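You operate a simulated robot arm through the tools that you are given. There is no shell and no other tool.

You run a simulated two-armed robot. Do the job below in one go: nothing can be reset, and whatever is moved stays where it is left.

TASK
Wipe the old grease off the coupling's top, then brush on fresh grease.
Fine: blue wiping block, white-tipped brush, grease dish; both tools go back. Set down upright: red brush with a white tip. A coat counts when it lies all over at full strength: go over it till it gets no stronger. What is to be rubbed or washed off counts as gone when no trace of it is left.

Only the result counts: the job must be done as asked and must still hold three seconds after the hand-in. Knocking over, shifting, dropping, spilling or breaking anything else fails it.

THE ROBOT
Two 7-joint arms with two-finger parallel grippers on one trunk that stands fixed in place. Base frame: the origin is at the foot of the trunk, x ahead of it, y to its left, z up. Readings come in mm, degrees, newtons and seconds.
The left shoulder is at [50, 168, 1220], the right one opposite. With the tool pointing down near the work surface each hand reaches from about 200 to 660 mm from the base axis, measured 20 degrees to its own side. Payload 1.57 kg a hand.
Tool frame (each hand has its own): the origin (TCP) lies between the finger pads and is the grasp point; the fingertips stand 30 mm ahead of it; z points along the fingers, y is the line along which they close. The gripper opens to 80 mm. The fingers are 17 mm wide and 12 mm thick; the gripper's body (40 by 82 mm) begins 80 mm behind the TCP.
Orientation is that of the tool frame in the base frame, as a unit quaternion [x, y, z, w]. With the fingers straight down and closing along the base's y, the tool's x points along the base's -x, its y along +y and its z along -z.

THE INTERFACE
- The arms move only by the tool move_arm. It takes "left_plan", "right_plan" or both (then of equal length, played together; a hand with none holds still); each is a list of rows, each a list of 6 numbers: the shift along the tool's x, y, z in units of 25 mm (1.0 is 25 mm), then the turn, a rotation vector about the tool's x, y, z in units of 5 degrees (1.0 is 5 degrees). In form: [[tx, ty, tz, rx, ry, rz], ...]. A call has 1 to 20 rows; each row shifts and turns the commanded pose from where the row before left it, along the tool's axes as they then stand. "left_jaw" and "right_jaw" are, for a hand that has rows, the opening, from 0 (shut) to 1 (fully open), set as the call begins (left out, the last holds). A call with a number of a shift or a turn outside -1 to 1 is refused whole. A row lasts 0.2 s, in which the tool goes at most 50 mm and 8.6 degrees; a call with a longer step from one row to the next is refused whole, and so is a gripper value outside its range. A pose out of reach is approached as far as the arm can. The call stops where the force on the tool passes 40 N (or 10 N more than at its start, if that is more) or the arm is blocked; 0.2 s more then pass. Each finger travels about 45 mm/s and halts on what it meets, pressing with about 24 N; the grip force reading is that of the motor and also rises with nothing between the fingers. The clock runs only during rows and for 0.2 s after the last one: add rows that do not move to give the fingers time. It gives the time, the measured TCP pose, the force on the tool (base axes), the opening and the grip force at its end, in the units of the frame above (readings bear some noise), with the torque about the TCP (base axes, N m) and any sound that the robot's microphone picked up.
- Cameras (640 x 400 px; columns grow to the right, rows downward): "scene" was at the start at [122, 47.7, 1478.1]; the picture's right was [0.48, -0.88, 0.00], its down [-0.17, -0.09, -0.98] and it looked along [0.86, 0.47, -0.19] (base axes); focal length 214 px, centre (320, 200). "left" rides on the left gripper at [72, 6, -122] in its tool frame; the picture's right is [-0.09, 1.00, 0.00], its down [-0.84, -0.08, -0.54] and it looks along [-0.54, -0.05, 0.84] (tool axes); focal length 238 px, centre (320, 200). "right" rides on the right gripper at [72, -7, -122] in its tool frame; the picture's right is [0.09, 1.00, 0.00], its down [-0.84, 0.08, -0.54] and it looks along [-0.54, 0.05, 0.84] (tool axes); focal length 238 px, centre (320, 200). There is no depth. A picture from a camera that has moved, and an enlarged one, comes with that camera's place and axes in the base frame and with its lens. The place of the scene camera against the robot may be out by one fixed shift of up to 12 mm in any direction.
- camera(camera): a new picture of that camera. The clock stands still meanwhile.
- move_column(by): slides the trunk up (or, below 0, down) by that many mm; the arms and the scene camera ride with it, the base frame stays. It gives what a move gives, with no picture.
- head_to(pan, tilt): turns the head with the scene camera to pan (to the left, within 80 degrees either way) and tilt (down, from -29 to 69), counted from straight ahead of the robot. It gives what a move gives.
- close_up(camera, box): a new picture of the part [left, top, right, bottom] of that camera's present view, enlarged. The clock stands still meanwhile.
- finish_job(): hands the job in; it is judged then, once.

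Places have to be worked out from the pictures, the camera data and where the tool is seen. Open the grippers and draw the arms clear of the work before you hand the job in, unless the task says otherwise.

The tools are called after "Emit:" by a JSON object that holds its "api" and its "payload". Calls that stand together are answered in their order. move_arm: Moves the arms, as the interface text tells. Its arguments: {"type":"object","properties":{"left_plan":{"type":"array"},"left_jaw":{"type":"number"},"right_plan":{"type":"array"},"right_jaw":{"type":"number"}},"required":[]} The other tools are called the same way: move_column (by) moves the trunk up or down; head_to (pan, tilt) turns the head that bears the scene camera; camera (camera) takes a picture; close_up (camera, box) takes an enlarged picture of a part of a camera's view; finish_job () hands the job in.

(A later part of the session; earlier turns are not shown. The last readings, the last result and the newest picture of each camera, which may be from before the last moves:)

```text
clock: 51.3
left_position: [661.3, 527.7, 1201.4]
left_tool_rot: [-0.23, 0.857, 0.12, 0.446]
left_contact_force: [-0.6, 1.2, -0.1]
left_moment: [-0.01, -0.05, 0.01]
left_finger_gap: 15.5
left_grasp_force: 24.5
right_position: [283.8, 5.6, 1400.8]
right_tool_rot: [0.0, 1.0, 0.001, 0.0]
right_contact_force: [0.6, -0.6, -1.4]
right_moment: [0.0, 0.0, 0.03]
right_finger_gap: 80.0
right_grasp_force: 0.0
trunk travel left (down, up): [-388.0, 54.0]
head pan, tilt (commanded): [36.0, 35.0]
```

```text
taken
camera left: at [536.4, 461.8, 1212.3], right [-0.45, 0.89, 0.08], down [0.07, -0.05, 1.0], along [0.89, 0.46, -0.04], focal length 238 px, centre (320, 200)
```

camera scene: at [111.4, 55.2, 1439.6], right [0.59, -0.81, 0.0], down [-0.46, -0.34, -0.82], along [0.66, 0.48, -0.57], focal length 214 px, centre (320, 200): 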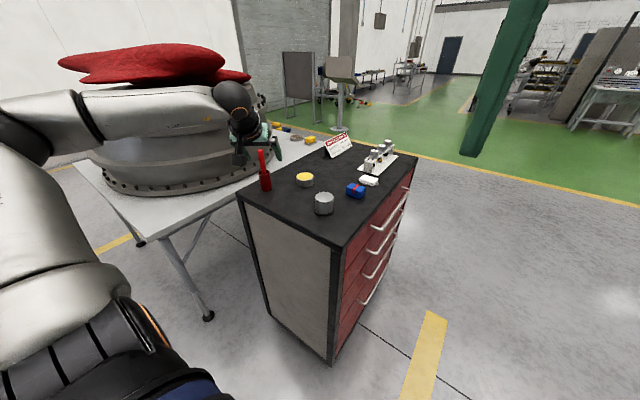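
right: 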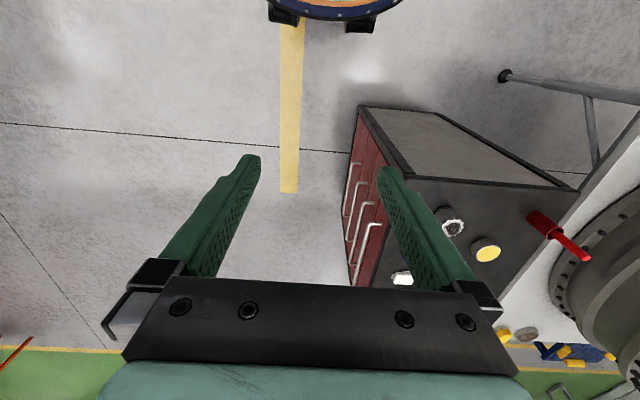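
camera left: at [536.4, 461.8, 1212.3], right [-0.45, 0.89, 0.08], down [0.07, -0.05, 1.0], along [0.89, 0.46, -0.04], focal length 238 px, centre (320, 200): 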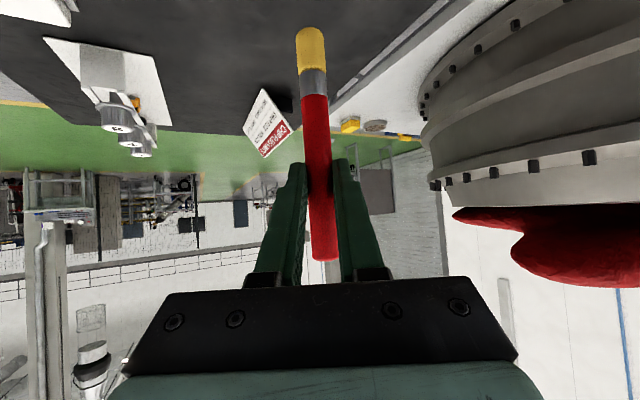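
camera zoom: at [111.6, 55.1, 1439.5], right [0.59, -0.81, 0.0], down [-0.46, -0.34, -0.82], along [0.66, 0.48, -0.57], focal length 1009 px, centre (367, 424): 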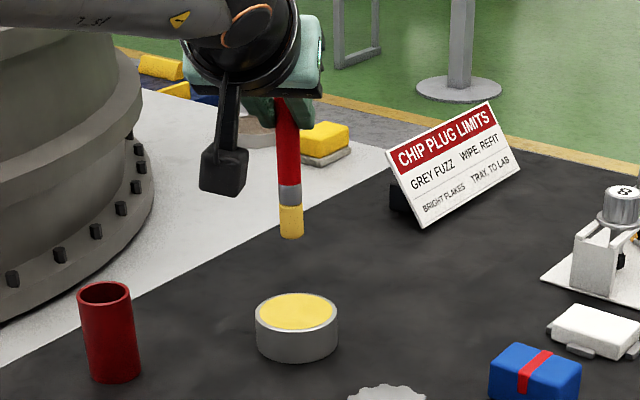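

The loaded brush hangs steady. I'll carry it high over to the coupling at about [560, 368], then turn the hand to about a 10° heading so its camera mount doesn't block the scene view.

Emit:
{"api": "move_arm", "payload": {"left_plan": [[0.479, -0.433, -0.684, 0, 0, 0], [0.479, -0.433, -0.684, 0, 0, 0], [0.479, -0.433, -0.684, 0, 0, 0], [0.479, -0.433, -0.684, 0, 0, 0], [0.479, -0.433, -0.684, 0, 0, 0], [0.479, -0.433, -0.684, 0, 0, 0], [0.479, -0.433, -0.684, 0, 0, 0], [0.479, -0.433, -0.684, 0, 0, 0], [0, 0, 0, 0.983, 0, 0.688], [0, 0, 0, 0.983, 0, 0.688], [0, 0, 0, 0.983, 0, 0.688], [0, 0, 0, 0.328, 0, 0.229], [0, 0, 0, 0, 0, 0]], "left_jaw": 0}}

Emit:
{"api": "close_up", "payload": {"camera": "scene", "box": [270, 120, 390, 225]}}

Emit:
{"api": "camera", "payload": {"camera": "left"}}

```text
clock: 54.1
left_position: [560.9, 368.1, 1200.2]
left_tool_rot: [-0.077, 0.884, 0.04, 0.46]
left_contact_force: [-1.1, -0.1, -1.0]
left_moment: [-0.01, 0.0, 0.0]
left_finger_gap: 15.6
left_grasp_force: 23.6
right_position: [284.0, 4.3, 1401.5]
right_tool_rot: [0.001, 1.0, 0.0, 0.001]
right_contact_force: [-1.2, -0.7, -0.2]
right_moment: [-0.03, -0.01, 0.02]
right_finger_gap: 80.1
right_grasp_force: 0.1
trunk travel left (down, up): [-388.0, 54.0]
head pan, tilt (commanded): [36.0, 35.0]
```

```text
3.81 times, centred on (330, 172) of scene
camera zoom: at [111.5, 55.1, 1439.6], right [0.59, -0.81, 0.0], down [-0.46, -0.34, -0.82], along [0.66, 0.48, -0.57], focal length 817 px, centre (282, 305)
```

zoom: 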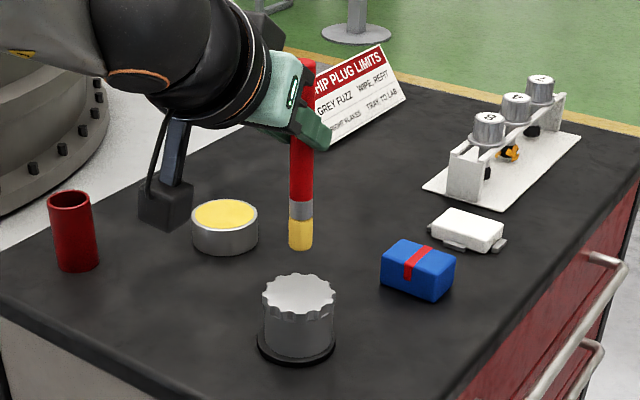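

```text
taken
camera left: at [420.4, 349.9, 1211.7], right [-0.12, 0.99, 0.08], down [0.05, -0.07, 1.0], along [0.99, 0.12, -0.04], focal length 238 px, centre (320, 200)
```

left: 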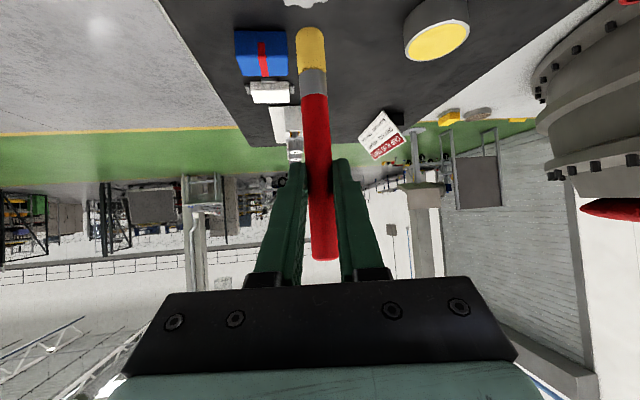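

I'll lower the brush 25 mm so the tip sits about 15 mm above the coupling, then compare their positions.

Emit:
{"api": "move_arm", "payload": {"left_plan": [[0.41, 0, 0.287, 0, 0, 0], [0.41, 0, 0.287, 0, 0, 0], [0, 0, 0, 0, 0, 0]], "left_jaw": 0}}

Emit:
{"api": "close_up", "payload": {"camera": "scene", "box": [300, 160, 360, 220]}}

Emit:
{"api": "close_up", "payload": {"camera": "left", "box": [260, 0, 370, 90]}}

```text
clock: 54.9
left_position: [560.6, 367.8, 1174.8]
left_tool_rot: [-0.077, 0.884, 0.039, 0.459]
left_contact_force: [0.1, 0.5, -0.8]
left_moment: [-0.03, 0.0, 0.02]
left_finger_gap: 15.4
left_grasp_force: 23.9
right_position: [283.7, 4.8, 1401.2]
right_tool_rot: [0.0, 1.0, 0.001, 0.001]
right_contact_force: [0.6, -1.0, -0.1]
right_moment: [0.0, -0.04, 0.01]
right_finger_gap: 79.8
right_grasp_force: 0.1
trunk travel left (down, up): [-388.0, 54.0]
head pan, tilt (commanded): [36.0, 35.0]
```

```text
6.67 times, centred on (330, 190) of scene
camera zoom: at [111.4, 54.9, 1439.6], right [0.59, -0.81, 0.0], down [-0.46, -0.34, -0.82], along [0.66, 0.48, -0.57], focal length 1430 px, centre (253, 267)
```

zoom: 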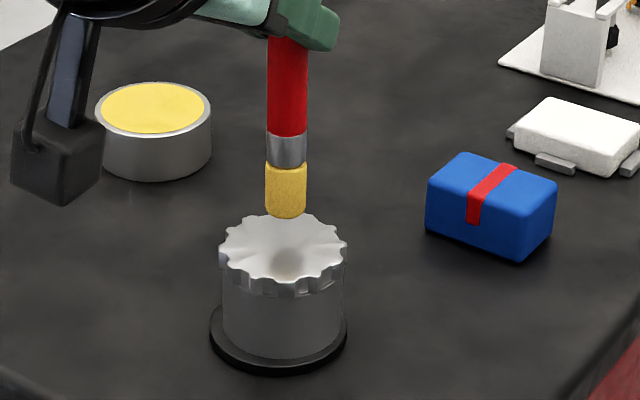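

```text
4.44 times, centred on (315, 45) of left
camera zoom: at [421.0, 349.8, 1186.5], right [-0.12, 0.99, 0.08], down [0.05, -0.07, 1.0], along [0.99, 0.12, -0.04], focal length 1059 px, centre (342, 889)
```

zoom: 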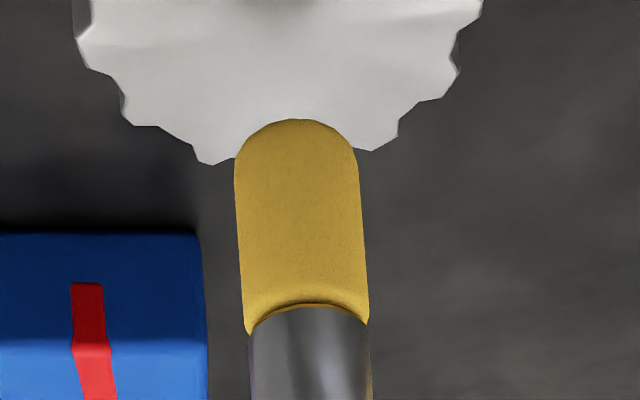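

The coupling center looks a few mm toward the robot and to the right of the tip. I'll shift by (-3, -2.5) and lower to about 3–4 mm above the expected contact.

Emit:
{"api": "move_arm", "payload": {"left_plan": [[0.235, -0.039, 0.082, 0, 0, 0], [0.235, -0.039, 0.082, 0, 0, 0], [0, 0, 0, 0, 0, 0]], "left_jaw": 0}}

Emit:
{"api": "close_up", "payload": {"camera": "scene", "box": [305, 165, 355, 215]}}

Emit:
{"api": "close_up", "payload": {"camera": "left", "box": [260, 0, 370, 90]}}

```text
clock: 55.7
left_position: [558.4, 364.0, 1162.9]
left_tool_rot: [-0.076, 0.884, 0.039, 0.46]
left_contact_force: [0.3, 0.3, -0.4]
left_moment: [0.04, 0.04, 0.03]
left_finger_gap: 15.7
left_grasp_force: 23.8
right_position: [283.8, 4.4, 1401.7]
right_tool_rot: [0.001, 1.0, 0.001, 0.001]
right_contact_force: [-0.2, 0.1, 0.2]
right_moment: [0.01, 0.0, 0.0]
right_finger_gap: 80.3
right_grasp_force: 0.1
trunk travel left (down, up): [-388.0, 54.0]
head pan, tilt (commanded): [36.0, 35.0]
```

```text
8.00 times, centred on (330, 190) of scene
camera zoom: at [111.4, 55.0, 1439.6], right [0.59, -0.81, 0.0], down [-0.46, -0.34, -0.82], along [0.66, 0.48, -0.57], focal length 1716 px, centre (240, 280)
```

zoom: 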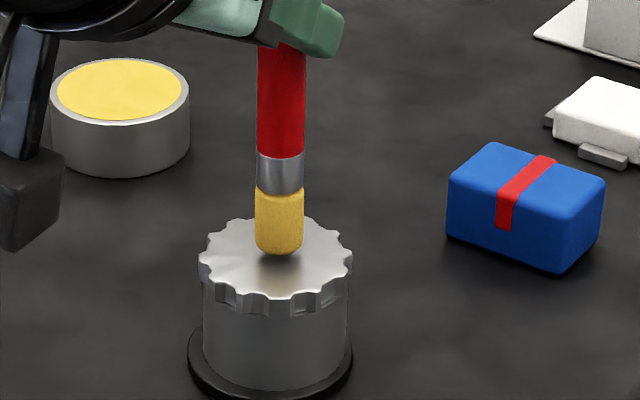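

```text
4.44 times, centred on (315, 45) of left
camera zoom: at [417.8, 347.3, 1174.2], right [-0.12, 0.99, 0.08], down [0.05, -0.07, 1.0], along [0.99, 0.12, -0.04], focal length 1059 px, centre (342, 889)
```

zoom: 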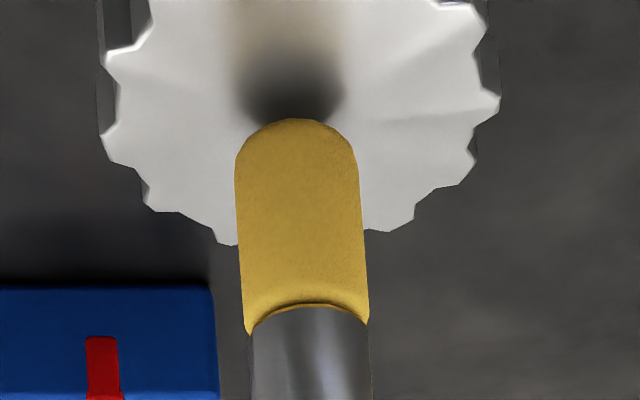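

The tip is now centered on the coupling within about 1–2 mm, in both views, and just above it. I'll step down in 1.5 mm increments to light contact.

Emit:
{"api": "move_arm", "payload": {"left_plan": [[0.0491, 0, 0.0344, 0, 0, 0], [0, 0, 0, 0, 0, 0]], "left_jaw": 0}}

Emit:
{"api": "move_arm", "payload": {"left_plan": [[0.0491, 0, 0.0344, 0, 0, 0], [0, 0, 0, 0, 0, 0]], "left_jaw": 0}}

```text
clock: 56.3
left_position: [557.4, 364.7, 1160.7]
left_tool_rot: [-0.077, 0.884, 0.04, 0.46]
left_contact_force: [0.1, 0.4, -0.7]
left_moment: [0.02, 0.02, -0.01]
left_finger_gap: 15.7
left_grasp_force: 23.6
right_position: [283.5, 5.0, 1402.6]
right_tool_rot: [0.0, 1.0, 0.001, 0.002]
right_contact_force: [-0.2, -0.7, 1.0]
right_moment: [0.0, 0.03, 0.01]
right_finger_gap: 80.1
right_grasp_force: 0.1
trunk travel left (down, up): [-388.0, 54.0]
head pan, tilt (commanded): [36.0, 35.0]
```

```text
clock: 56.9
left_position: [558.4, 365.3, 1160.5]
left_tool_rot: [-0.076, 0.884, 0.04, 0.459]
left_contact_force: [-0.8, -0.8, -0.2]
left_moment: [0.01, 0.04, 0.03]
left_finger_gap: 15.8
left_grasp_force: 24.3
right_position: [284.2, 5.4, 1401.2]
right_tool_rot: [0.001, 1.0, 0.002, 0.001]
right_contact_force: [-0.6, -0.2, -1.0]
right_moment: [0.01, -0.03, -0.01]
right_finger_gap: 79.9
right_grasp_force: 0.1
trunk travel left (down, up): [-388.0, 54.0]
head pan, tilt (commanded): [36.0, 35.0]
```

There's no contact yet at about z 1160. I'll continue in 1 mm steps.

Emit:
{"api": "move_arm", "payload": {"left_plan": [[0.0328, 0, 0.023, 0, 0, 0], [0, 0, 0, 0, 0, 0]], "left_jaw": 0}}

Emit:
{"api": "move_arm", "payload": {"left_plan": [[0.0328, 0, 0.023, 0, 0, 0], [0, 0, 0, 0, 0, 0]], "left_jaw": 0}}

```text
clock: 57.5
left_position: [557.8, 366.8, 1158.5]
left_tool_rot: [-0.076, 0.884, 0.039, 0.46]
left_contact_force: [0.6, 0.5, -0.7]
left_moment: [-0.02, 0.0, 0.0]
left_finger_gap: 15.7
left_grasp_force: 23.6
right_position: [284.1, 5.1, 1401.1]
right_tool_rot: [0.0, 1.0, 0.002, 0.001]
right_contact_force: [-0.1, -0.3, 0.3]
right_moment: [-0.04, -0.03, 0.01]
right_finger_gap: 79.7
right_grasp_force: 0.0
trunk travel left (down, up): [-388.0, 54.0]
head pan, tilt (commanded): [36.0, 35.0]
```

```text
clock: 58.1
left_position: [558.6, 365.1, 1158.9]
left_tool_rot: [-0.077, 0.883, 0.041, 0.46]
left_contact_force: [-0.7, 0.1, 0.1]
left_moment: [0.02, -0.02, -0.01]
left_finger_gap: 15.6
left_grasp_force: 23.7
right_position: [283.1, 4.6, 1401.5]
right_tool_rot: [0.0, 1.0, 0.001, 0.001]
right_contact_force: [-0.3, -0.6, 0.3]
right_moment: [-0.02, 0.03, -0.04]
right_finger_gap: 80.1
right_grasp_force: 0.0
trunk travel left (down, up): [-388.0, 54.0]
head pan, tilt (commanded): [36.0, 35.0]
```

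Emit:
{"api": "close_up", "payload": {"camera": "scene", "box": [312, 180, 348, 210]}}

Emit:
{"api": "move_arm", "payload": {"left_plan": [[0.0328, 0, 0.023, 0, 0, 0], [0, 0, 0, 0, 0, 0]], "left_jaw": 0}}

```text
13.33 times, centred on (330, 195) of scene
camera zoom: at [111.4, 54.9, 1439.6], right [0.59, -0.81, 0.0], down [-0.46, -0.34, -0.82], along [0.66, 0.48, -0.57], focal length 2860 px, centre (187, 267)
```

zoom: 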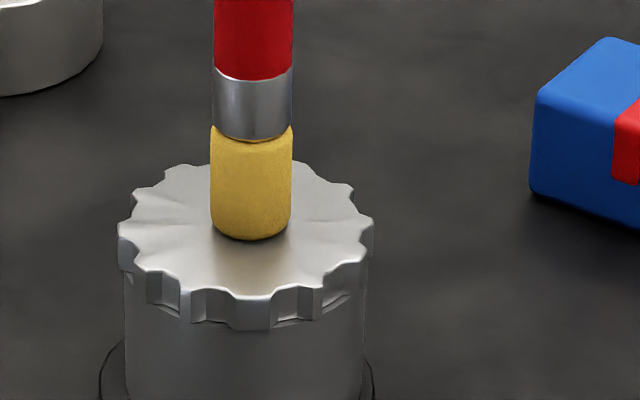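

```text
clock: 58.7
left_position: [558.5, 365.1, 1158.8]
left_tool_rot: [-0.076, 0.883, 0.04, 0.461]
left_contact_force: [0.3, 0.7, 4.6]
left_moment: [0.1, -0.07, 0.06]
left_finger_gap: 15.4
left_grasp_force: 24.0
right_position: [284.5, 3.9, 1401.2]
right_tool_rot: [0.0, 1.0, 0.001, 0.001]
right_contact_force: [-0.2, 1.1, -0.1]
right_moment: [0.02, 0.0, 0.02]
right_finger_gap: 79.9
right_grasp_force: 0.0
trunk travel left (down, up): [-388.0, 54.0]
head pan, tilt (commanded): [36.0, 35.0]
```

Contact begins at about z 1158.5 and is now 4.6 N. I'll ease off slightly and brush a first ring of 10 mm radius around the center.

Emit:
{"api": "move_arm", "payload": {"left_plan": [[-0.2236, -0.016, 0.2912, 0, 0, 0], [0.038, 0.299, -0.0543, 0, 0, 0], [0.1481, 0.1646, -0.2114, 0, 0, 0], [0.1715, -0.0662, -0.2448, 0, 0, 0], [0.0944, -0.2582, -0.1347, 0, 0, 0], [-0.038, -0.299, 0.0543, 0, 0, 0], [-0.1481, -0.1646, 0.2114, 0, 0, 0], [-0.1715, 0.0662, 0.2448, 0, 0, 0], [-0.0944, 0.2582, 0.1347, 0, 0, 0], [0, 0, 0, 0, 0, 0]], "left_jaw": 0}}

Emit:
{"api": "close_up", "payload": {"camera": "scene", "box": [305, 170, 355, 215]}}

Emit:
{"api": "close_up", "payload": {"camera": "left", "box": [260, 0, 370, 90]}}

```text
clock: 60.9
left_position: [566.5, 365.9, 1158.3]
left_tool_rot: [-0.076, 0.883, 0.04, 0.461]
left_contact_force: [0.2, -1.9, 4.0]
left_moment: [-0.15, -0.05, -0.04]
left_finger_gap: 15.5
left_grasp_force: 24.0
right_position: [282.9, 5.1, 1400.6]
right_tool_rot: [0.0, 1.0, 0.001, 0.001]
right_contact_force: [0.1, 0.2, -0.4]
right_moment: [0.01, 0.01, 0.0]
right_finger_gap: 79.7
right_grasp_force: 0.1
trunk travel left (down, up): [-388.0, 54.0]
head pan, tilt (commanded): [36.0, 35.0]
```

```text
8.89 times, centred on (330, 192) of scene
camera zoom: at [111.0, 54.4, 1439.6], right [0.59, -0.81, 0.0], down [-0.46, -0.34, -0.82], along [0.66, 0.48, -0.57], focal length 1906 px, centre (231, 267)
```

zoom: 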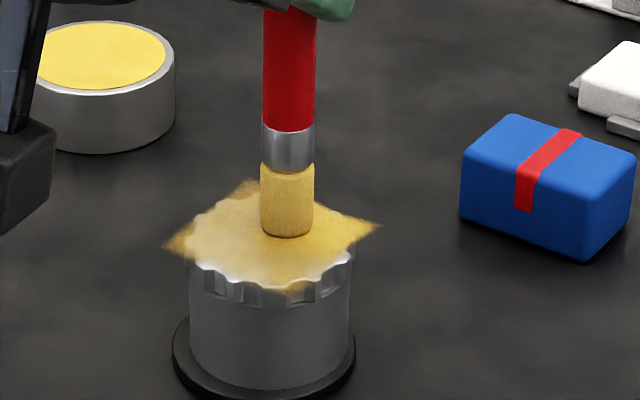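

```text
4.44 times, centred on (315, 45) of left
camera zoom: at [426.4, 348.2, 1169.6], right [-0.12, 0.99, 0.08], down [0.05, -0.07, 1.0], along [0.99, 0.12, -0.04], focal length 1059 px, centre (342, 889)
```

zoom: 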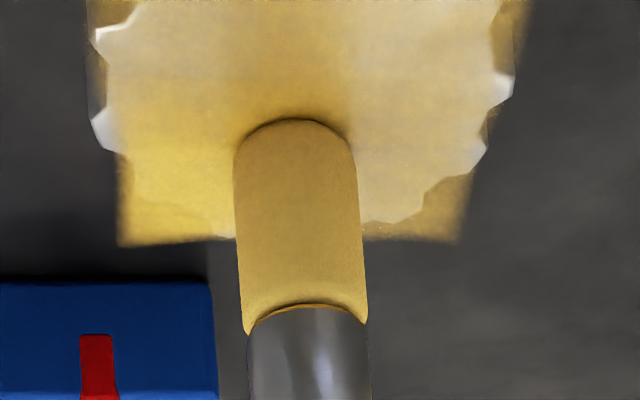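

The grease shows as a soft square patch of about 53 mm around the top, stronger where I've brushed. I'll run a wider square ring, ±17 mm, to reach the outer parts.

Emit:
{"api": "move_arm", "payload": {"left_plan": [[-0.1582, -0.0487, 0.2258, 0, 0, 0], [-0.0339, 0.3349, 0.0483, 0, 0, 0], [-0.0339, 0.3349, 0.0483, 0, 0, 0], [0.1921, 0.0592, -0.2742, 0, 0, 0], [0.1921, 0.0592, -0.2742, 0, 0, 0], [0.1921, 0.0592, -0.2742, 0, 0, 0], [0.1921, 0.0592, -0.2742, 0, 0, 0], [0.0339, -0.3349, -0.0483, 0, 0, 0], [0.0339, -0.3349, -0.0483, 0, 0, 0], [0.0339, -0.3349, -0.0483, 0, 0, 0], [0.0339, -0.3349, -0.0483, 0, 0, 0], [-0.1921, -0.0592, 0.2742, 0, 0, 0], [-0.1921, -0.0592, 0.2742, 0, 0, 0], [-0.1921, -0.0592, 0.2742, 0, 0, 0], [-0.1921, -0.0592, 0.2742, 0, 0, 0], [-0.0339, 0.3349, 0.0483, 0, 0, 0], [-0.0339, 0.3349, 0.0483, 0, 0, 0], [0, 0, 0, 0, 0, 0]], "left_jaw": 0}}

Emit:
{"api": "close_up", "payload": {"camera": "scene", "box": [305, 170, 355, 215]}}

Emit:
{"api": "close_up", "payload": {"camera": "left", "box": [260, 0, 370, 90]}}

```text
clock: 64.7
left_position: [574.1, 367.3, 1158.4]
left_tool_rot: [-0.075, 0.884, 0.039, 0.46]
left_contact_force: [0.1, -1.4, 2.4]
left_moment: [-0.11, -0.08, -0.04]
left_finger_gap: 15.5
left_grasp_force: 24.4
right_position: [283.5, 4.1, 1400.2]
right_tool_rot: [-0.001, 1.0, 0.002, 0.001]
right_contact_force: [-1.0, 0.2, 0.6]
right_moment: [0.01, 0.0, -0.02]
right_finger_gap: 80.1
right_grasp_force: 0.1
trunk travel left (down, up): [-388.0, 54.0]
head pan, tilt (commanded): [36.0, 35.0]
```

```text
8.89 times, centred on (330, 192) of scene
camera zoom: at [111.1, 54.6, 1439.6], right [0.59, -0.81, 0.0], down [-0.46, -0.34, -0.82], along [0.66, 0.48, -0.57], focal length 1906 px, centre (231, 267)
```

zoom: 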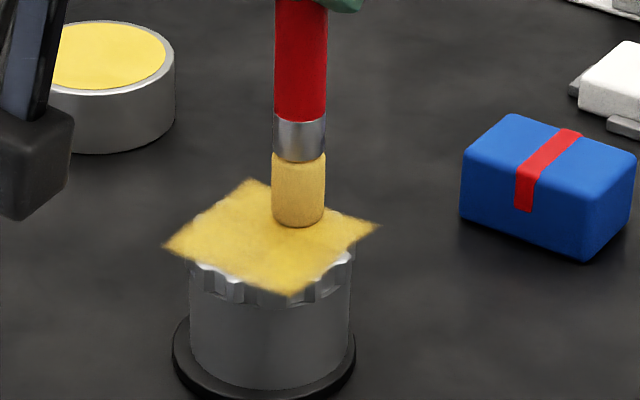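

```text
4.44 times, centred on (315, 45) of left
camera zoom: at [434.1, 348.7, 1169.5], right [-0.12, 0.99, 0.08], down [0.05, -0.07, 1.0], along [0.99, 0.12, -0.04], focal length 1059 px, centre (342, 889)
```

zoom: 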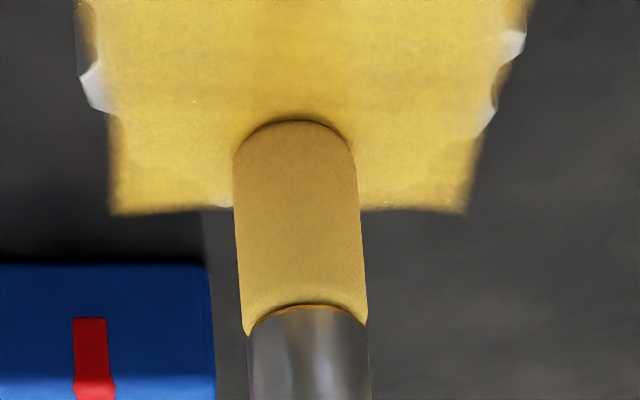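

The patch is now yellow all over, slightly lighter at the edges. I'll make a full raster pass to strengthen it.

Emit:
{"api": "move_arm", "payload": {"left_plan": [[0.0339, -0.3349, -0.0483, 0, 0, 0], [0.0339, -0.3349, -0.0483, 0, 0, 0], [0.1921, 0.0592, -0.2742, 0, 0, 0], [0.1921, 0.0592, -0.2742, 0, 0, 0], [0.1921, 0.0592, -0.2742, 0, 0, 0], [0.1921, 0.0592, -0.2742, 0, 0, 0], [-0.0339, 0.3349, 0.0483, 0, 0, 0], [-0.1921, -0.0592, 0.2742, 0, 0, 0], [-0.1921, -0.0592, 0.2742, 0, 0, 0], [-0.1921, -0.0592, 0.2742, 0, 0, 0], [-0.1921, -0.0592, 0.2742, 0, 0, 0], [-0.0339, 0.3349, 0.0483, 0, 0, 0], [0.1921, 0.0592, -0.2742, 0, 0, 0], [0.1921, 0.0592, -0.2742, 0, 0, 0], [0.1921, 0.0592, -0.2742, 0, 0, 0], [0.1921, 0.0592, -0.2742, 0, 0, 0], [-0.0339, 0.3349, 0.0483, 0, 0, 0], [0, 0, 0, 0, 0, 0]], "left_jaw": 0}}

Emit:
{"api": "move_arm", "payload": {"left_plan": [[-0.1921, -0.0592, 0.2742, 0, 0, 0], [-0.1921, -0.0592, 0.2742, 0, 0, 0], [-0.1921, -0.0592, 0.2742, 0, 0, 0], [-0.1921, -0.0592, 0.2742, 0, 0, 0], [-0.0339, 0.3349, 0.0483, 0, 0, 0], [0.1921, 0.0592, -0.2742, 0, 0, 0], [0.1921, 0.0592, -0.2742, 0, 0, 0], [0.1921, 0.0592, -0.2742, 0, 0, 0], [0.1921, 0.0592, -0.2742, 0, 0, 0], [0, 0, 0, 0, 0, 0]], "left_jaw": 0}}

Emit:
{"api": "close_up", "payload": {"camera": "scene", "box": [305, 170, 355, 215]}}

```text
clock: 68.5
left_position: [538.8, 375.6, 1157.5]
left_tool_rot: [-0.077, 0.884, 0.04, 0.46]
left_contact_force: [-1.0, -0.5, 2.1]
left_moment: [-0.07, -0.01, -0.04]
left_finger_gap: 15.8
left_grasp_force: 24.2
right_position: [284.0, 4.2, 1400.8]
right_tool_rot: [0.0, 1.0, 0.001, 0.001]
right_contact_force: [0.2, 0.2, 0.0]
right_moment: [-0.01, 0.02, 0.02]
right_finger_gap: 80.1
right_grasp_force: 0.0
trunk travel left (down, up): [-388.0, 54.0]
head pan, tilt (commanded): [36.0, 35.0]
```

```text
clock: 70.7
left_position: [539.9, 384.1, 1157.6]
left_tool_rot: [-0.077, 0.883, 0.041, 0.46]
left_contact_force: [-0.3, 0.4, 3.5]
left_moment: [0.02, -0.09, 0.03]
left_finger_gap: 15.6
left_grasp_force: 23.5
right_position: [283.7, 3.8, 1401.5]
right_tool_rot: [0.0, 1.0, 0.001, 0.001]
right_contact_force: [0.1, 0.0, 0.9]
right_moment: [-0.01, -0.02, 0.07]
right_finger_gap: 79.9
right_grasp_force: 0.0
trunk travel left (down, up): [-388.0, 54.0]
head pan, tilt (commanded): [36.0, 35.0]
```

```text
8.89 times, centred on (330, 192) of scene
camera zoom: at [111.2, 54.7, 1439.6], right [0.59, -0.81, 0.0], down [-0.46, -0.34, -0.82], along [0.66, 0.48, -0.57], focal length 1906 px, centre (231, 267)
```

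zoom: 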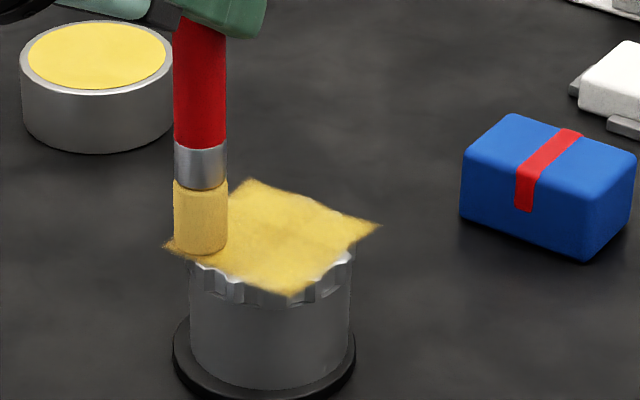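

The pass is done. I'll lift 45 mm and inspect the coat from both cameras.

Emit:
{"api": "move_arm", "payload": {"left_plan": [[-0.197, 0, -0.138, 0, 0, 0], [-0.426, 0, -0.298, 0, 0, 0], [-0.426, 0, -0.298, 0, 0, 0], [-0.426, 0, -0.298, 0, 0, 0], [0, 0, 0, 0, 0, 0]], "left_jaw": 0}}

Emit:
{"api": "close_up", "payload": {"camera": "scene", "box": [308, 178, 352, 212]}}

Emit:
{"api": "camera", "payload": {"camera": "left"}}

```text
clock: 71.9
left_position: [540.0, 384.5, 1203.7]
left_tool_rot: [-0.077, 0.884, 0.04, 0.46]
left_contact_force: [-0.8, 0.6, -0.6]
left_moment: [-0.02, 0.0, -0.04]
left_finger_gap: 15.7
left_grasp_force: 23.9
right_position: [283.9, 4.9, 1401.1]
right_tool_rot: [0.0, 1.0, 0.001, 0.001]
right_contact_force: [0.1, -0.9, -0.4]
right_moment: [0.02, -0.01, -0.04]
right_finger_gap: 80.2
right_grasp_force: 0.1
trunk travel left (down, up): [-388.0, 54.0]
head pan, tilt (commanded): [36.0, 35.0]
```

```text
11.76 times, centred on (330, 195) of scene
camera zoom: at [111.6, 55.1, 1439.5], right [0.59, -0.81, 0.0], down [-0.46, -0.34, -0.82], along [0.66, 0.48, -0.57], focal length 2523 px, centre (202, 259)
```

zoom: 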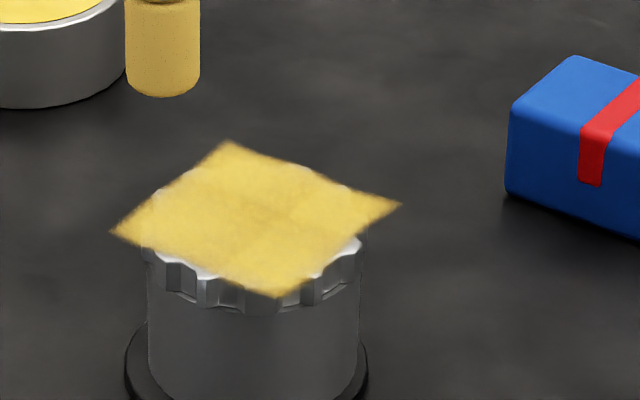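

```text
taken
camera left: at [400.5, 366.0, 1214.4], right [-0.12, 0.99, 0.08], down [0.05, -0.07, 1.0], along [0.99, 0.12, -0.04], focal length 238 px, centre (320, 200)
```

left: 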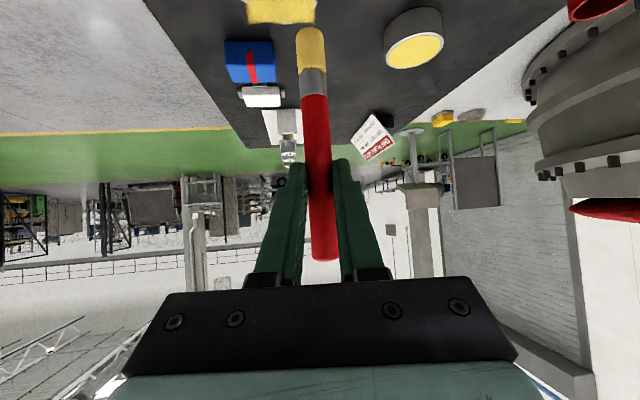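

The coat covers the whole patch but looks slightly uneven, so I'll recharge the brush and go over it again. I'm turning back to a 30° heading and moving high over the dish.

Emit:
{"api": "move_arm", "payload": {"left_plan": [[0, 0, 0, -0.983, 0, -0.688], [0, 0, 0, -0.983, 0, -0.688], [0, 0, 0, -0.983, 0, -0.688], [0, 0, 0, -0.328, 0, -0.229], [-0.4945, 0.3055, 0.729, 0, 0, 0], [-0.4945, 0.3055, 0.729, 0, 0, 0], [-0.4945, 0.3055, 0.729, 0, 0, 0], [-0.4945, 0.3055, 0.729, 0, 0, 0], [-0.4945, 0.3055, 0.729, 0, 0, 0], [-0.4945, 0.3055, 0.729, 0, 0, 0], [-0.4945, 0.3055, 0.729, 0, 0, 0], [-0.4945, 0.3055, 0.729, 0, 0, 0], [0, 0, 0, 0, 0, 0]], "left_jaw": 0}}

Emit:
{"api": "close_up", "payload": {"camera": "scene", "box": [308, 178, 352, 212]}}

Emit:
{"api": "close_up", "payload": {"camera": "scene", "box": [270, 110, 350, 195]}}

```text
clock: 74.7
left_position: [661.5, 525.1, 1202.5]
left_tool_rot: [-0.228, 0.857, 0.119, 0.447]
left_contact_force: [0.5, -0.7, -1.2]
left_moment: [-0.02, 0.01, -0.01]
left_finger_gap: 15.6
left_grasp_force: 24.2
right_position: [284.2, 4.9, 1400.7]
right_tool_rot: [0.0, 1.0, 0.001, 0.0]
right_contact_force: [-0.1, -0.9, 0.1]
right_moment: [0.04, 0.01, 0.01]
right_finger_gap: 80.1
right_grasp_force: 0.1
trunk travel left (down, up): [-388.0, 54.0]
head pan, tilt (commanded): [36.0, 35.0]
```

```text
11.76 times, centred on (330, 195) of scene
camera zoom: at [111.2, 54.8, 1439.6], right [0.59, -0.81, 0.0], down [-0.46, -0.34, -0.82], along [0.66, 0.48, -0.57], focal length 2523 px, centre (202, 259)
```

zoom: 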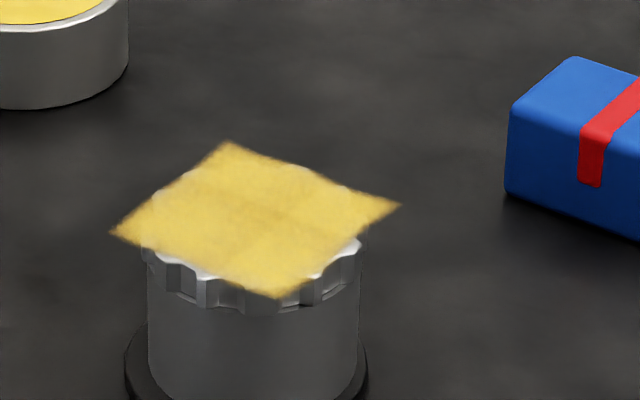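

```text
4.71 times, centred on (310, 152) of scene
camera zoom: at [111.2, 54.8, 1439.6], right [0.59, -0.81, 0.0], down [-0.46, -0.34, -0.82], along [0.66, 0.48, -0.57], focal length 1009 px, centre (367, 424)
```

zoom: 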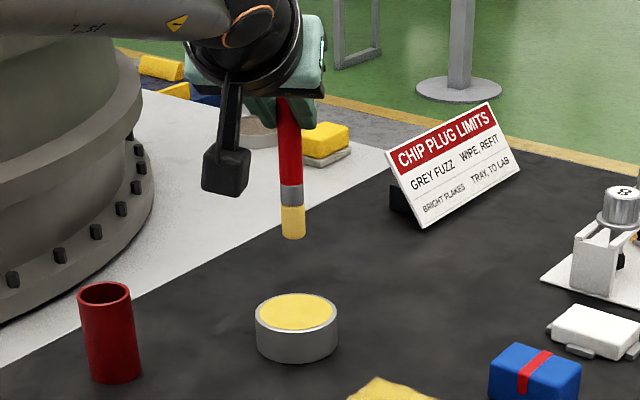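

The tip is centered over the dish again. I'll lower it to just above the grease and then touch it gently.

Emit:
{"api": "move_arm", "payload": {"left_plan": [[0.666, 0, 0.467, 0, 0, 0], [0.666, 0, 0.467, 0, 0, 0], [0.6, 0, 0.42, 0, 0, 0], [0.0655, 0, 0.046, 0, 0, 0], [0.0655, 0, 0.046, 0, 0, 0], [0, 0, 0, 0, 0, 0]], "left_jaw": 0}}

Emit:
{"api": "move_arm", "payload": {"left_plan": [[0.0491, 0, 0.0344, 0, 0, 0], [0, 0, 0, 0, 0, 0]], "left_jaw": 0}}

Emit:
{"api": "close_up", "payload": {"camera": "scene", "box": [280, 150, 330, 190]}}

```text
clock: 76.1
left_position: [662.0, 524.4, 1137.8]
left_tool_rot: [-0.228, 0.857, 0.119, 0.446]
left_contact_force: [0.6, -0.2, 0.7]
left_moment: [0.02, 0.02, -0.01]
left_finger_gap: 15.4
left_grasp_force: 23.6
right_position: [284.7, 4.3, 1401.2]
right_tool_rot: [0.0, 1.0, 0.0, 0.0]
right_contact_force: [0.3, 0.5, 1.0]
right_moment: [-0.02, 0.03, 0.01]
right_finger_gap: 80.1
right_grasp_force: 0.1
trunk travel left (down, up): [-388.0, 54.0]
head pan, tilt (commanded): [36.0, 35.0]
```

```text
clock: 76.7
left_position: [662.3, 525.8, 1138.0]
left_tool_rot: [-0.229, 0.857, 0.12, 0.447]
left_contact_force: [0.2, 0.8, 0.6]
left_moment: [0.03, -0.01, 0.01]
left_finger_gap: 15.8
left_grasp_force: 23.9
right_position: [283.4, 4.8, 1400.0]
right_tool_rot: [0.0, 1.0, 0.001, 0.001]
right_contact_force: [-0.6, 0.2, -0.4]
right_moment: [0.03, 0.01, 0.03]
right_finger_gap: 80.0
right_grasp_force: 0.1
trunk travel left (down, up): [-388.0, 54.0]
head pan, tilt (commanded): [36.0, 35.0]
```

```text
10.00 times, centred on (305, 170) of scene
camera zoom: at [111.4, 55.0, 1439.6], right [0.59, -0.81, 0.0], down [-0.46, -0.34, -0.82], along [0.66, 0.48, -0.57], focal length 2145 px, centre (470, 500)
```

zoom: 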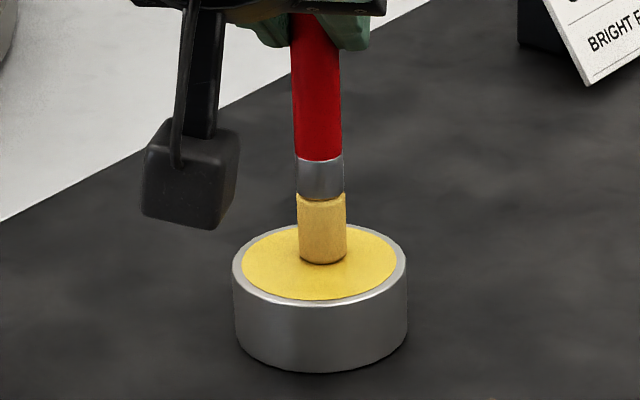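

The tip is almost at the grease and still pale, with no force. I'll go down 2 mm more to touch.

Emit:
{"api": "move_arm", "payload": {"left_plan": [[0.0491, 0, 0.0344, 0, 0, 0], [0.0164, 0, 0.0115, 0, 0, 0], [0, 0, 0, 0, 0, 0]], "left_jaw": 0}}

Emit:
{"api": "close_up", "payload": {"camera": "scene", "box": [280, 150, 330, 190]}}

```text
clock: 77.5
left_position: [662.0, 523.9, 1136.5]
left_tool_rot: [-0.229, 0.856, 0.12, 0.448]
left_contact_force: [-0.6, 0.3, 5.3]
left_moment: [0.13, -0.12, 0.02]
left_finger_gap: 15.6
left_grasp_force: 23.8
right_position: [282.9, 4.3, 1402.1]
right_tool_rot: [0.001, 1.0, 0.002, 0.001]
right_contact_force: [0.5, -0.1, 0.3]
right_moment: [0.02, -0.02, 0.01]
right_finger_gap: 80.3
right_grasp_force: 0.1
trunk travel left (down, up): [-388.0, 54.0]
head pan, tilt (commanded): [36.0, 35.0]
```

```text
10.00 times, centred on (305, 170) of scene
camera zoom: at [110.7, 54.5, 1439.7], right [0.59, -0.81, 0.0], down [-0.46, -0.34, -0.82], along [0.66, 0.48, -0.57], focal length 2145 px, centre (470, 500)
```

zoom: 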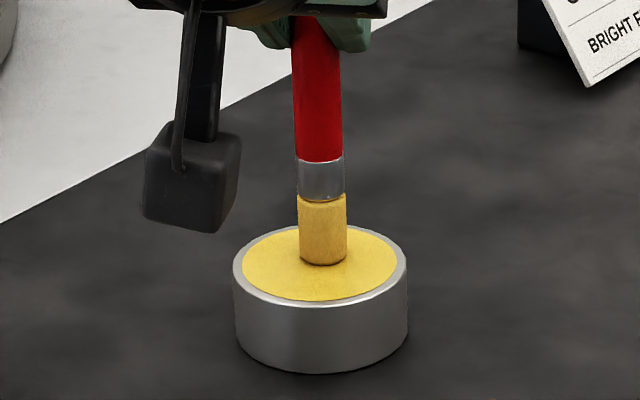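

The brush is loaded again at 5 N. I'll raise it straight up, carry it back over the coupling and turn to the 10° heading.

Emit:
{"api": "move_arm", "payload": {"left_plan": [[-0.164, 0, -0.115, 0, 0, 0], [-0.508, 0, -0.356, 0, 0, 0], [-0.508, 0, -0.356, 0, 0, 0], [-0.508, 0, -0.356, 0, 0, 0], [-0.508, 0, -0.356, 0, 0, 0], [0.488, -0.4225, -0.696, 0, 0, 0], [0.488, -0.4225, -0.696, 0, 0, 0], [0.488, -0.4225, -0.696, 0, 0, 0], [0.488, -0.4225, -0.696, 0, 0, 0], [0.488, -0.4225, -0.696, 0, 0, 0], [0.488, -0.4225, -0.696, 0, 0, 0], [0.488, -0.4225, -0.696, 0, 0, 0], [0.488, -0.4225, -0.696, 0, 0, 0], [0, 0, 0, 0.983, 0, 0.688], [0, 0, 0, 0.983, 0, 0.688], [0, 0, 0, 0.983, 0, 0.688], [0, 0, 0, 0.328, 0, 0.229], [0, 0, 0, 0, 0, 0]], "left_jaw": 0}}

Emit:
{"api": "close_up", "payload": {"camera": "scene", "box": [290, 140, 370, 215]}}

```text
clock: 81.3
left_position: [558.0, 367.0, 1200.9]
left_tool_rot: [-0.076, 0.884, 0.04, 0.46]
left_contact_force: [-0.4, -0.1, -0.9]
left_moment: [-0.02, -0.03, 0.01]
left_finger_gap: 15.5
left_grasp_force: 24.0
right_position: [283.9, 3.9, 1400.1]
right_tool_rot: [0.0, 1.0, 0.001, 0.001]
right_contact_force: [0.4, 0.6, -0.6]
right_moment: [0.01, 0.02, 0.01]
right_finger_gap: 79.9
right_grasp_force: 0.0
trunk travel left (down, up): [-388.0, 54.0]
head pan, tilt (commanded): [36.0, 35.0]
```

```text
5.33 times, centred on (330, 178) of scene
camera zoom: at [111.5, 55.1, 1439.6], right [0.59, -0.81, 0.0], down [-0.46, -0.34, -0.82], along [0.66, 0.48, -0.57], focal length 1144 px, centre (267, 320)
```

zoom: 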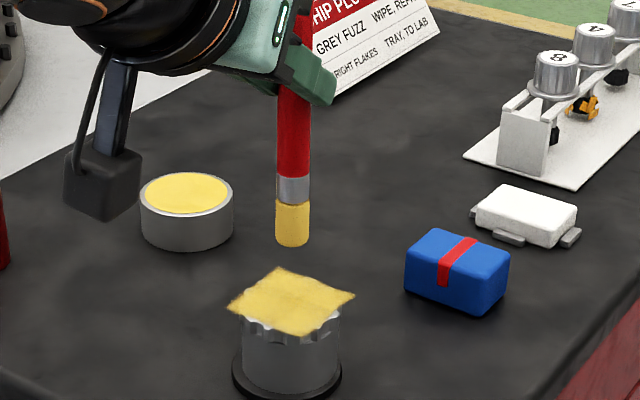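

The brush is above the coupling's center. I'll lower it until it just touches.

Emit:
{"api": "move_arm", "payload": {"left_plan": [[0.639, 0, 0.448, 0, 0, 0], [0.639, 0, 0.448, 0, 0, 0], [0.0655, 0, 0.046, 0, 0, 0], [0, 0, 0, 0, 0, 0]], "left_jaw": 0}}

Emit:
{"api": "move_arm", "payload": {"left_plan": [[0.0328, 0, 0.023, 0, 0, 0], [0.0328, 0, 0.023, 0, 0, 0], [0, 0, 0, 0, 0, 0]], "left_jaw": 0}}

```text
clock: 82.3
left_position: [558.3, 366.1, 1159.9]
left_tool_rot: [-0.076, 0.884, 0.04, 0.46]
left_contact_force: [-0.4, -0.5, -0.5]
left_moment: [0.02, -0.02, -0.01]
left_finger_gap: 15.6
left_grasp_force: 24.4
right_position: [283.9, 5.3, 1400.9]
right_tool_rot: [0.0, 1.0, 0.001, 0.001]
right_contact_force: [-0.7, -0.8, -0.4]
right_moment: [-0.01, 0.0, 0.07]
right_finger_gap: 80.0
right_grasp_force: 0.0
trunk travel left (down, up): [-388.0, 54.0]
head pan, tilt (commanded): [36.0, 35.0]
```

```text
clock: 83.1
left_position: [557.5, 366.1, 1158.3]
left_tool_rot: [-0.076, 0.884, 0.04, 0.46]
left_contact_force: [0.2, 0.3, 0.8]
left_moment: [0.04, -0.02, 0.0]
left_finger_gap: 15.6
left_grasp_force: 24.3
right_position: [283.9, 4.9, 1400.6]
right_tool_rot: [0.001, 1.0, 0.001, 0.001]
right_contact_force: [-0.6, 0.5, 0.5]
right_moment: [-0.02, 0.01, 0.03]
right_finger_gap: 80.0
right_grasp_force: 0.0
trunk travel left (down, up): [-388.0, 54.0]
head pan, tilt (commanded): [36.0, 35.0]
```

The tip is barely touching. I'll add 0.7 mm of pressure and run a dense raster of ±18 mm over the whole patch.

Emit:
{"api": "move_arm", "payload": {"left_plan": [[0.2622, -0.292, -0.3255, 0, 0, 0], [0.2393, -0.292, -0.3416, 0, 0, 0], [-0.2034, -0.0626, 0.2904, 0, 0, 0], [-0.2034, -0.0626, 0.2904, 0, 0, 0], [-0.2034, -0.0626, 0.2904, 0, 0, 0], [-0.2034, -0.0626, 0.2904, 0, 0, 0], [-0.0239, 0.2364, 0.0341, 0, 0, 0], [0.2034, 0.0626, -0.2904, 0, 0, 0], [0.2034, 0.0626, -0.2904, 0, 0, 0], [0.2034, 0.0626, -0.2904, 0, 0, 0], [0.2034, 0.0626, -0.2904, 0, 0, 0], [-0.0239, 0.2364, 0.0341, 0, 0, 0], [-0.2034, -0.0626, 0.2904, 0, 0, 0], [-0.2034, -0.0626, 0.2904, 0, 0, 0], [-0.2034, -0.0626, 0.2904, 0, 0, 0], [-0.2034, -0.0626, 0.2904, 0, 0, 0], [-0.0239, 0.2364, 0.0341, 0, 0, 0], [0, 0, 0, 0, 0, 0]], "left_jaw": 0}}

Emit:
{"api": "move_arm", "payload": {"left_plan": [[0.2034, 0.0626, -0.2904, 0, 0, 0], [0.2034, 0.0626, -0.2904, 0, 0, 0], [0.2034, 0.0626, -0.2904, 0, 0, 0], [0.2034, 0.0626, -0.2904, 0, 0, 0], [-0.0239, 0.2364, 0.0341, 0, 0, 0], [-0.2034, -0.0626, 0.2904, 0, 0, 0], [-0.2034, -0.0626, 0.2904, 0, 0, 0], [-0.2034, -0.0626, 0.2904, 0, 0, 0], [-0.2034, -0.0626, 0.2904, 0, 0, 0], [-0.0239, 0.2364, 0.0341, 0, 0, 0], [0.2034, 0.0626, -0.2904, 0, 0, 0], [0.2034, 0.0626, -0.2904, 0, 0, 0], [0.2034, 0.0626, -0.2904, 0, 0, 0], [0.2034, 0.0626, -0.2904, 0, 0, 0], [-0.0239, 0.2364, 0.0341, 0, 0, 0], [-0.2034, -0.0626, 0.2904, 0, 0, 0], [-0.2034, -0.0626, 0.2904, 0, 0, 0], [-0.2034, -0.0626, 0.2904, 0, 0, 0], [-0.2034, -0.0626, 0.2904, 0, 0, 0], [0, 0, 0, 0, 0, 0]], "left_jaw": 0}}

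Emit:
{"api": "close_up", "payload": {"camera": "scene", "box": [308, 178, 352, 212]}}

Emit:
{"api": "close_up", "payload": {"camera": "left", "box": [230, 0, 370, 90]}}

```text
clock: 86.9
left_position: [575.0, 367.0, 1158.7]
left_tool_rot: [-0.076, 0.883, 0.04, 0.461]
left_contact_force: [1.3, -2.2, 6.2]
left_moment: [-0.18, -0.14, -0.07]
left_finger_gap: 15.5
left_grasp_force: 24.2
right_position: [283.3, 3.4, 1401.1]
right_tool_rot: [0.0, 1.0, 0.002, 0.001]
right_contact_force: [0.0, -0.3, -0.3]
right_moment: [-0.02, 0.01, 0.0]
right_finger_gap: 80.4
right_grasp_force: 0.1
trunk travel left (down, up): [-388.0, 54.0]
head pan, tilt (commanded): [36.0, 35.0]
```

```text
clock: 91.1
left_position: [574.5, 384.4, 1158.2]
left_tool_rot: [-0.076, 0.883, 0.04, 0.461]
left_contact_force: [-2.1, 0.8, 7.0]
left_moment: [0.08, 0.02, 0.0]
left_finger_gap: 15.7
left_grasp_force: 24.3
right_position: [283.9, 5.1, 1401.6]
right_tool_rot: [0.0, 1.0, 0.001, 0.0]
right_contact_force: [0.6, 0.2, 0.1]
right_moment: [-0.03, -0.01, 0.02]
right_finger_gap: 80.2
right_grasp_force: 0.1
trunk travel left (down, up): [-388.0, 54.0]
head pan, tilt (commanded): [36.0, 35.0]
```

```text
11.76 times, centred on (330, 195) of scene
camera zoom: at [110.3, 54.5, 1439.7], right [0.59, -0.81, 0.0], down [-0.46, -0.34, -0.82], along [0.66, 0.48, -0.57], focal length 2523 px, centre (202, 259)
```

zoom: 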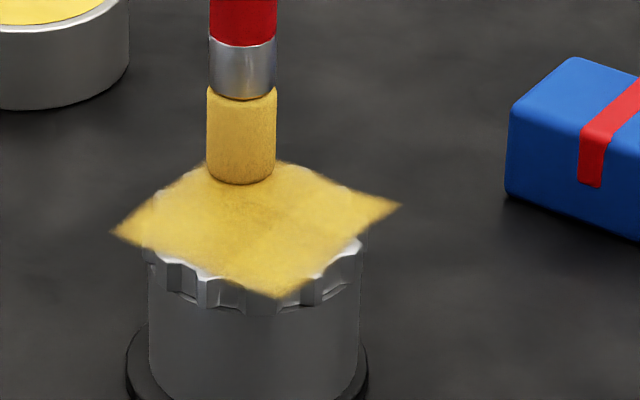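

```text
4.44 times, centred on (300, 45) of left
camera zoom: at [435.4, 365.7, 1169.2], right [-0.12, 0.99, 0.08], down [0.05, -0.07, 1.0], along [0.99, 0.12, -0.04], focal length 1059 px, centre (409, 889)
```

zoom: 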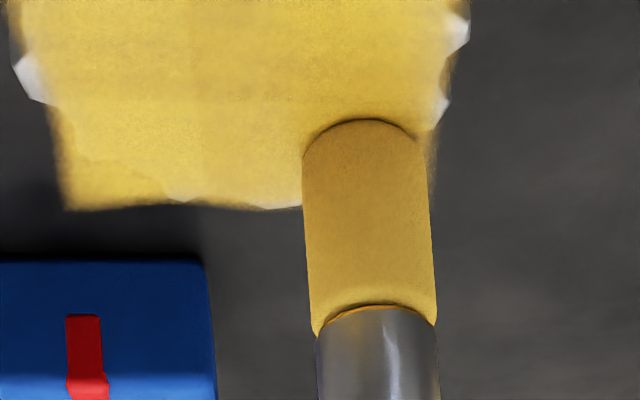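

The coat looks fuller now. I'll lift off and compare it with the previous inspection.

Emit:
{"api": "move_arm", "payload": {"left_plan": [[-0.197, 0, -0.138, 0, 0, 0], [-0.426, 0, -0.298, 0, 0, 0], [-0.426, 0, -0.298, 0, 0, 0], [-0.426, 0, -0.298, 0, 0, 0], [0.4, 0.12, -0.57, 0, 0, 0], [0.4, 0.12, -0.57, 0, 0, 0], [0.4, 0.12, -0.57, 0, 0, 0], [0.4, 0.12, -0.57, 0, 0, 0], [0, 0, 0, 0, 0, 0]], "left_jaw": 0}}

Emit:
{"api": "close_up", "payload": {"camera": "scene", "box": [308, 178, 352, 212]}}

Emit:
{"api": "close_up", "payload": {"camera": "left", "box": [210, 0, 350, 90]}}

```text
clock: 93.1
left_position: [506.1, 383.2, 1200.4]
left_tool_rot: [-0.076, 0.884, 0.04, 0.46]
left_contact_force: [-0.2, 0.0, -0.7]
left_moment: [0.01, 0.03, 0.0]
left_finger_gap: 15.4
left_grasp_force: 24.0
right_position: [284.0, 5.1, 1400.1]
right_tool_rot: [0.0, 1.0, 0.001, 0.001]
right_contact_force: [0.0, 0.4, 0.6]
right_moment: [0.0, -0.01, 0.01]
right_finger_gap: 80.1
right_grasp_force: 0.1
trunk travel left (down, up): [-388.0, 54.0]
head pan, tilt (commanded): [36.0, 35.0]
```

```text
11.76 times, centred on (330, 195) of scene
camera zoom: at [111.7, 54.9, 1439.5], right [0.59, -0.81, 0.0], down [-0.46, -0.34, -0.82], along [0.66, 0.48, -0.57], focal length 2523 px, centre (202, 259)
```

zoom: 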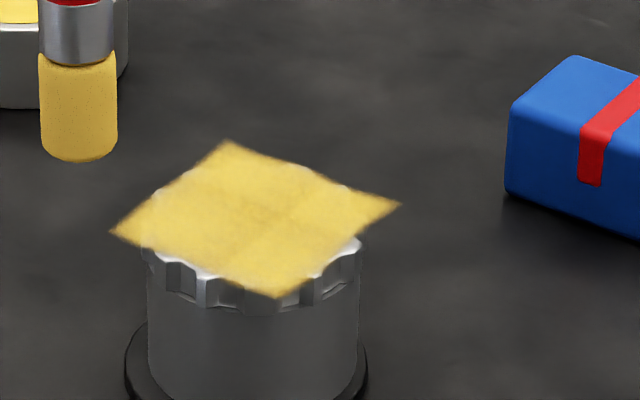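

```text
4.44 times, centred on (280, 45) of left
camera zoom: at [366.1, 365.7, 1212.8], right [-0.12, 0.99, 0.08], down [0.05, -0.07, 1.0], along [0.99, 0.12, -0.04], focal length 1059 px, centre (498, 889)
```

zoom: 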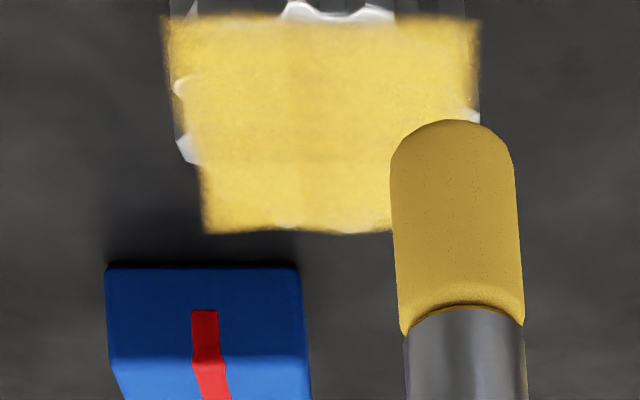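

The coat looks uniform and much the same as after the first pass, so it's close to saturated. To be sure of the rim and corners, I'll do one more perimeter pass with the still-yellow brush.

Emit:
{"api": "move_arm", "payload": {"left_plan": [[-0.316, -0.437, 0.451, 0, 0, 0], [-0.316, -0.437, 0.451, 0, 0, 0], [0.655, 0, 0.459, 0, 0, 0], [0.639, 0, 0.448, 0, 0, 0], [0, 0, 0, 0, 0, 0]], "left_jaw": 0}}

Emit:
{"api": "move_arm", "payload": {"left_plan": [[0.0655, 0, 0.046, 0, 0, 0], [0, 0, 0, 0, 0, 0]], "left_jaw": 0}}

Emit:
{"api": "close_up", "payload": {"camera": "scene", "box": [308, 178, 352, 212]}}

```text
clock: 94.3
left_position: [536.3, 367.1, 1161.1]
left_tool_rot: [-0.076, 0.884, 0.039, 0.46]
left_contact_force: [0.5, 0.0, -0.7]
left_moment: [0.01, 0.02, 0.02]
left_finger_gap: 15.6
left_grasp_force: 23.9
right_position: [284.0, 5.0, 1400.9]
right_tool_rot: [0.0, 1.0, 0.001, 0.001]
right_contact_force: [-0.1, 0.3, -1.1]
right_moment: [-0.02, 0.0, -0.06]
right_finger_gap: 80.2
right_grasp_force: 0.1
trunk travel left (down, up): [-388.0, 54.0]
head pan, tilt (commanded): [36.0, 35.0]
```

```text
clock: 94.9
left_position: [536.7, 367.8, 1159.7]
left_tool_rot: [-0.077, 0.884, 0.04, 0.46]
left_contact_force: [0.6, -0.1, 0.0]
left_moment: [-0.02, 0.0, -0.02]
left_finger_gap: 15.6
left_grasp_force: 24.1
right_position: [284.9, 4.8, 1400.8]
right_tool_rot: [0.0, 1.0, 0.001, 0.0]
right_contact_force: [0.7, -0.3, 0.4]
right_moment: [0.01, -0.02, 0.04]
right_finger_gap: 80.0
right_grasp_force: 0.0
trunk travel left (down, up): [-388.0, 54.0]
head pan, tilt (commanded): [36.0, 35.0]
```

```text
11.76 times, centred on (330, 195) of scene
camera zoom: at [111.5, 55.0, 1439.6], right [0.59, -0.81, 0.0], down [-0.46, -0.34, -0.82], along [0.66, 0.48, -0.57], focal length 2523 px, centre (202, 259)
```

zoom: 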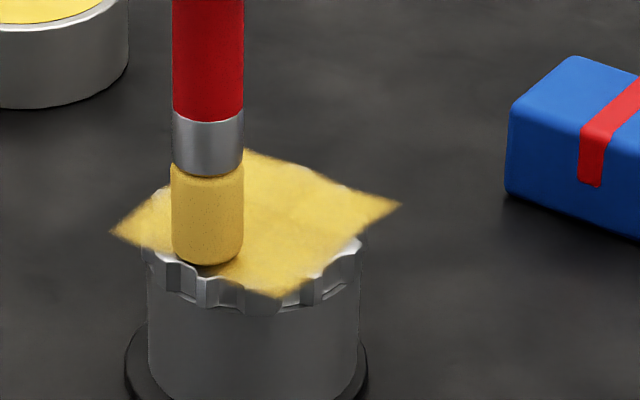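

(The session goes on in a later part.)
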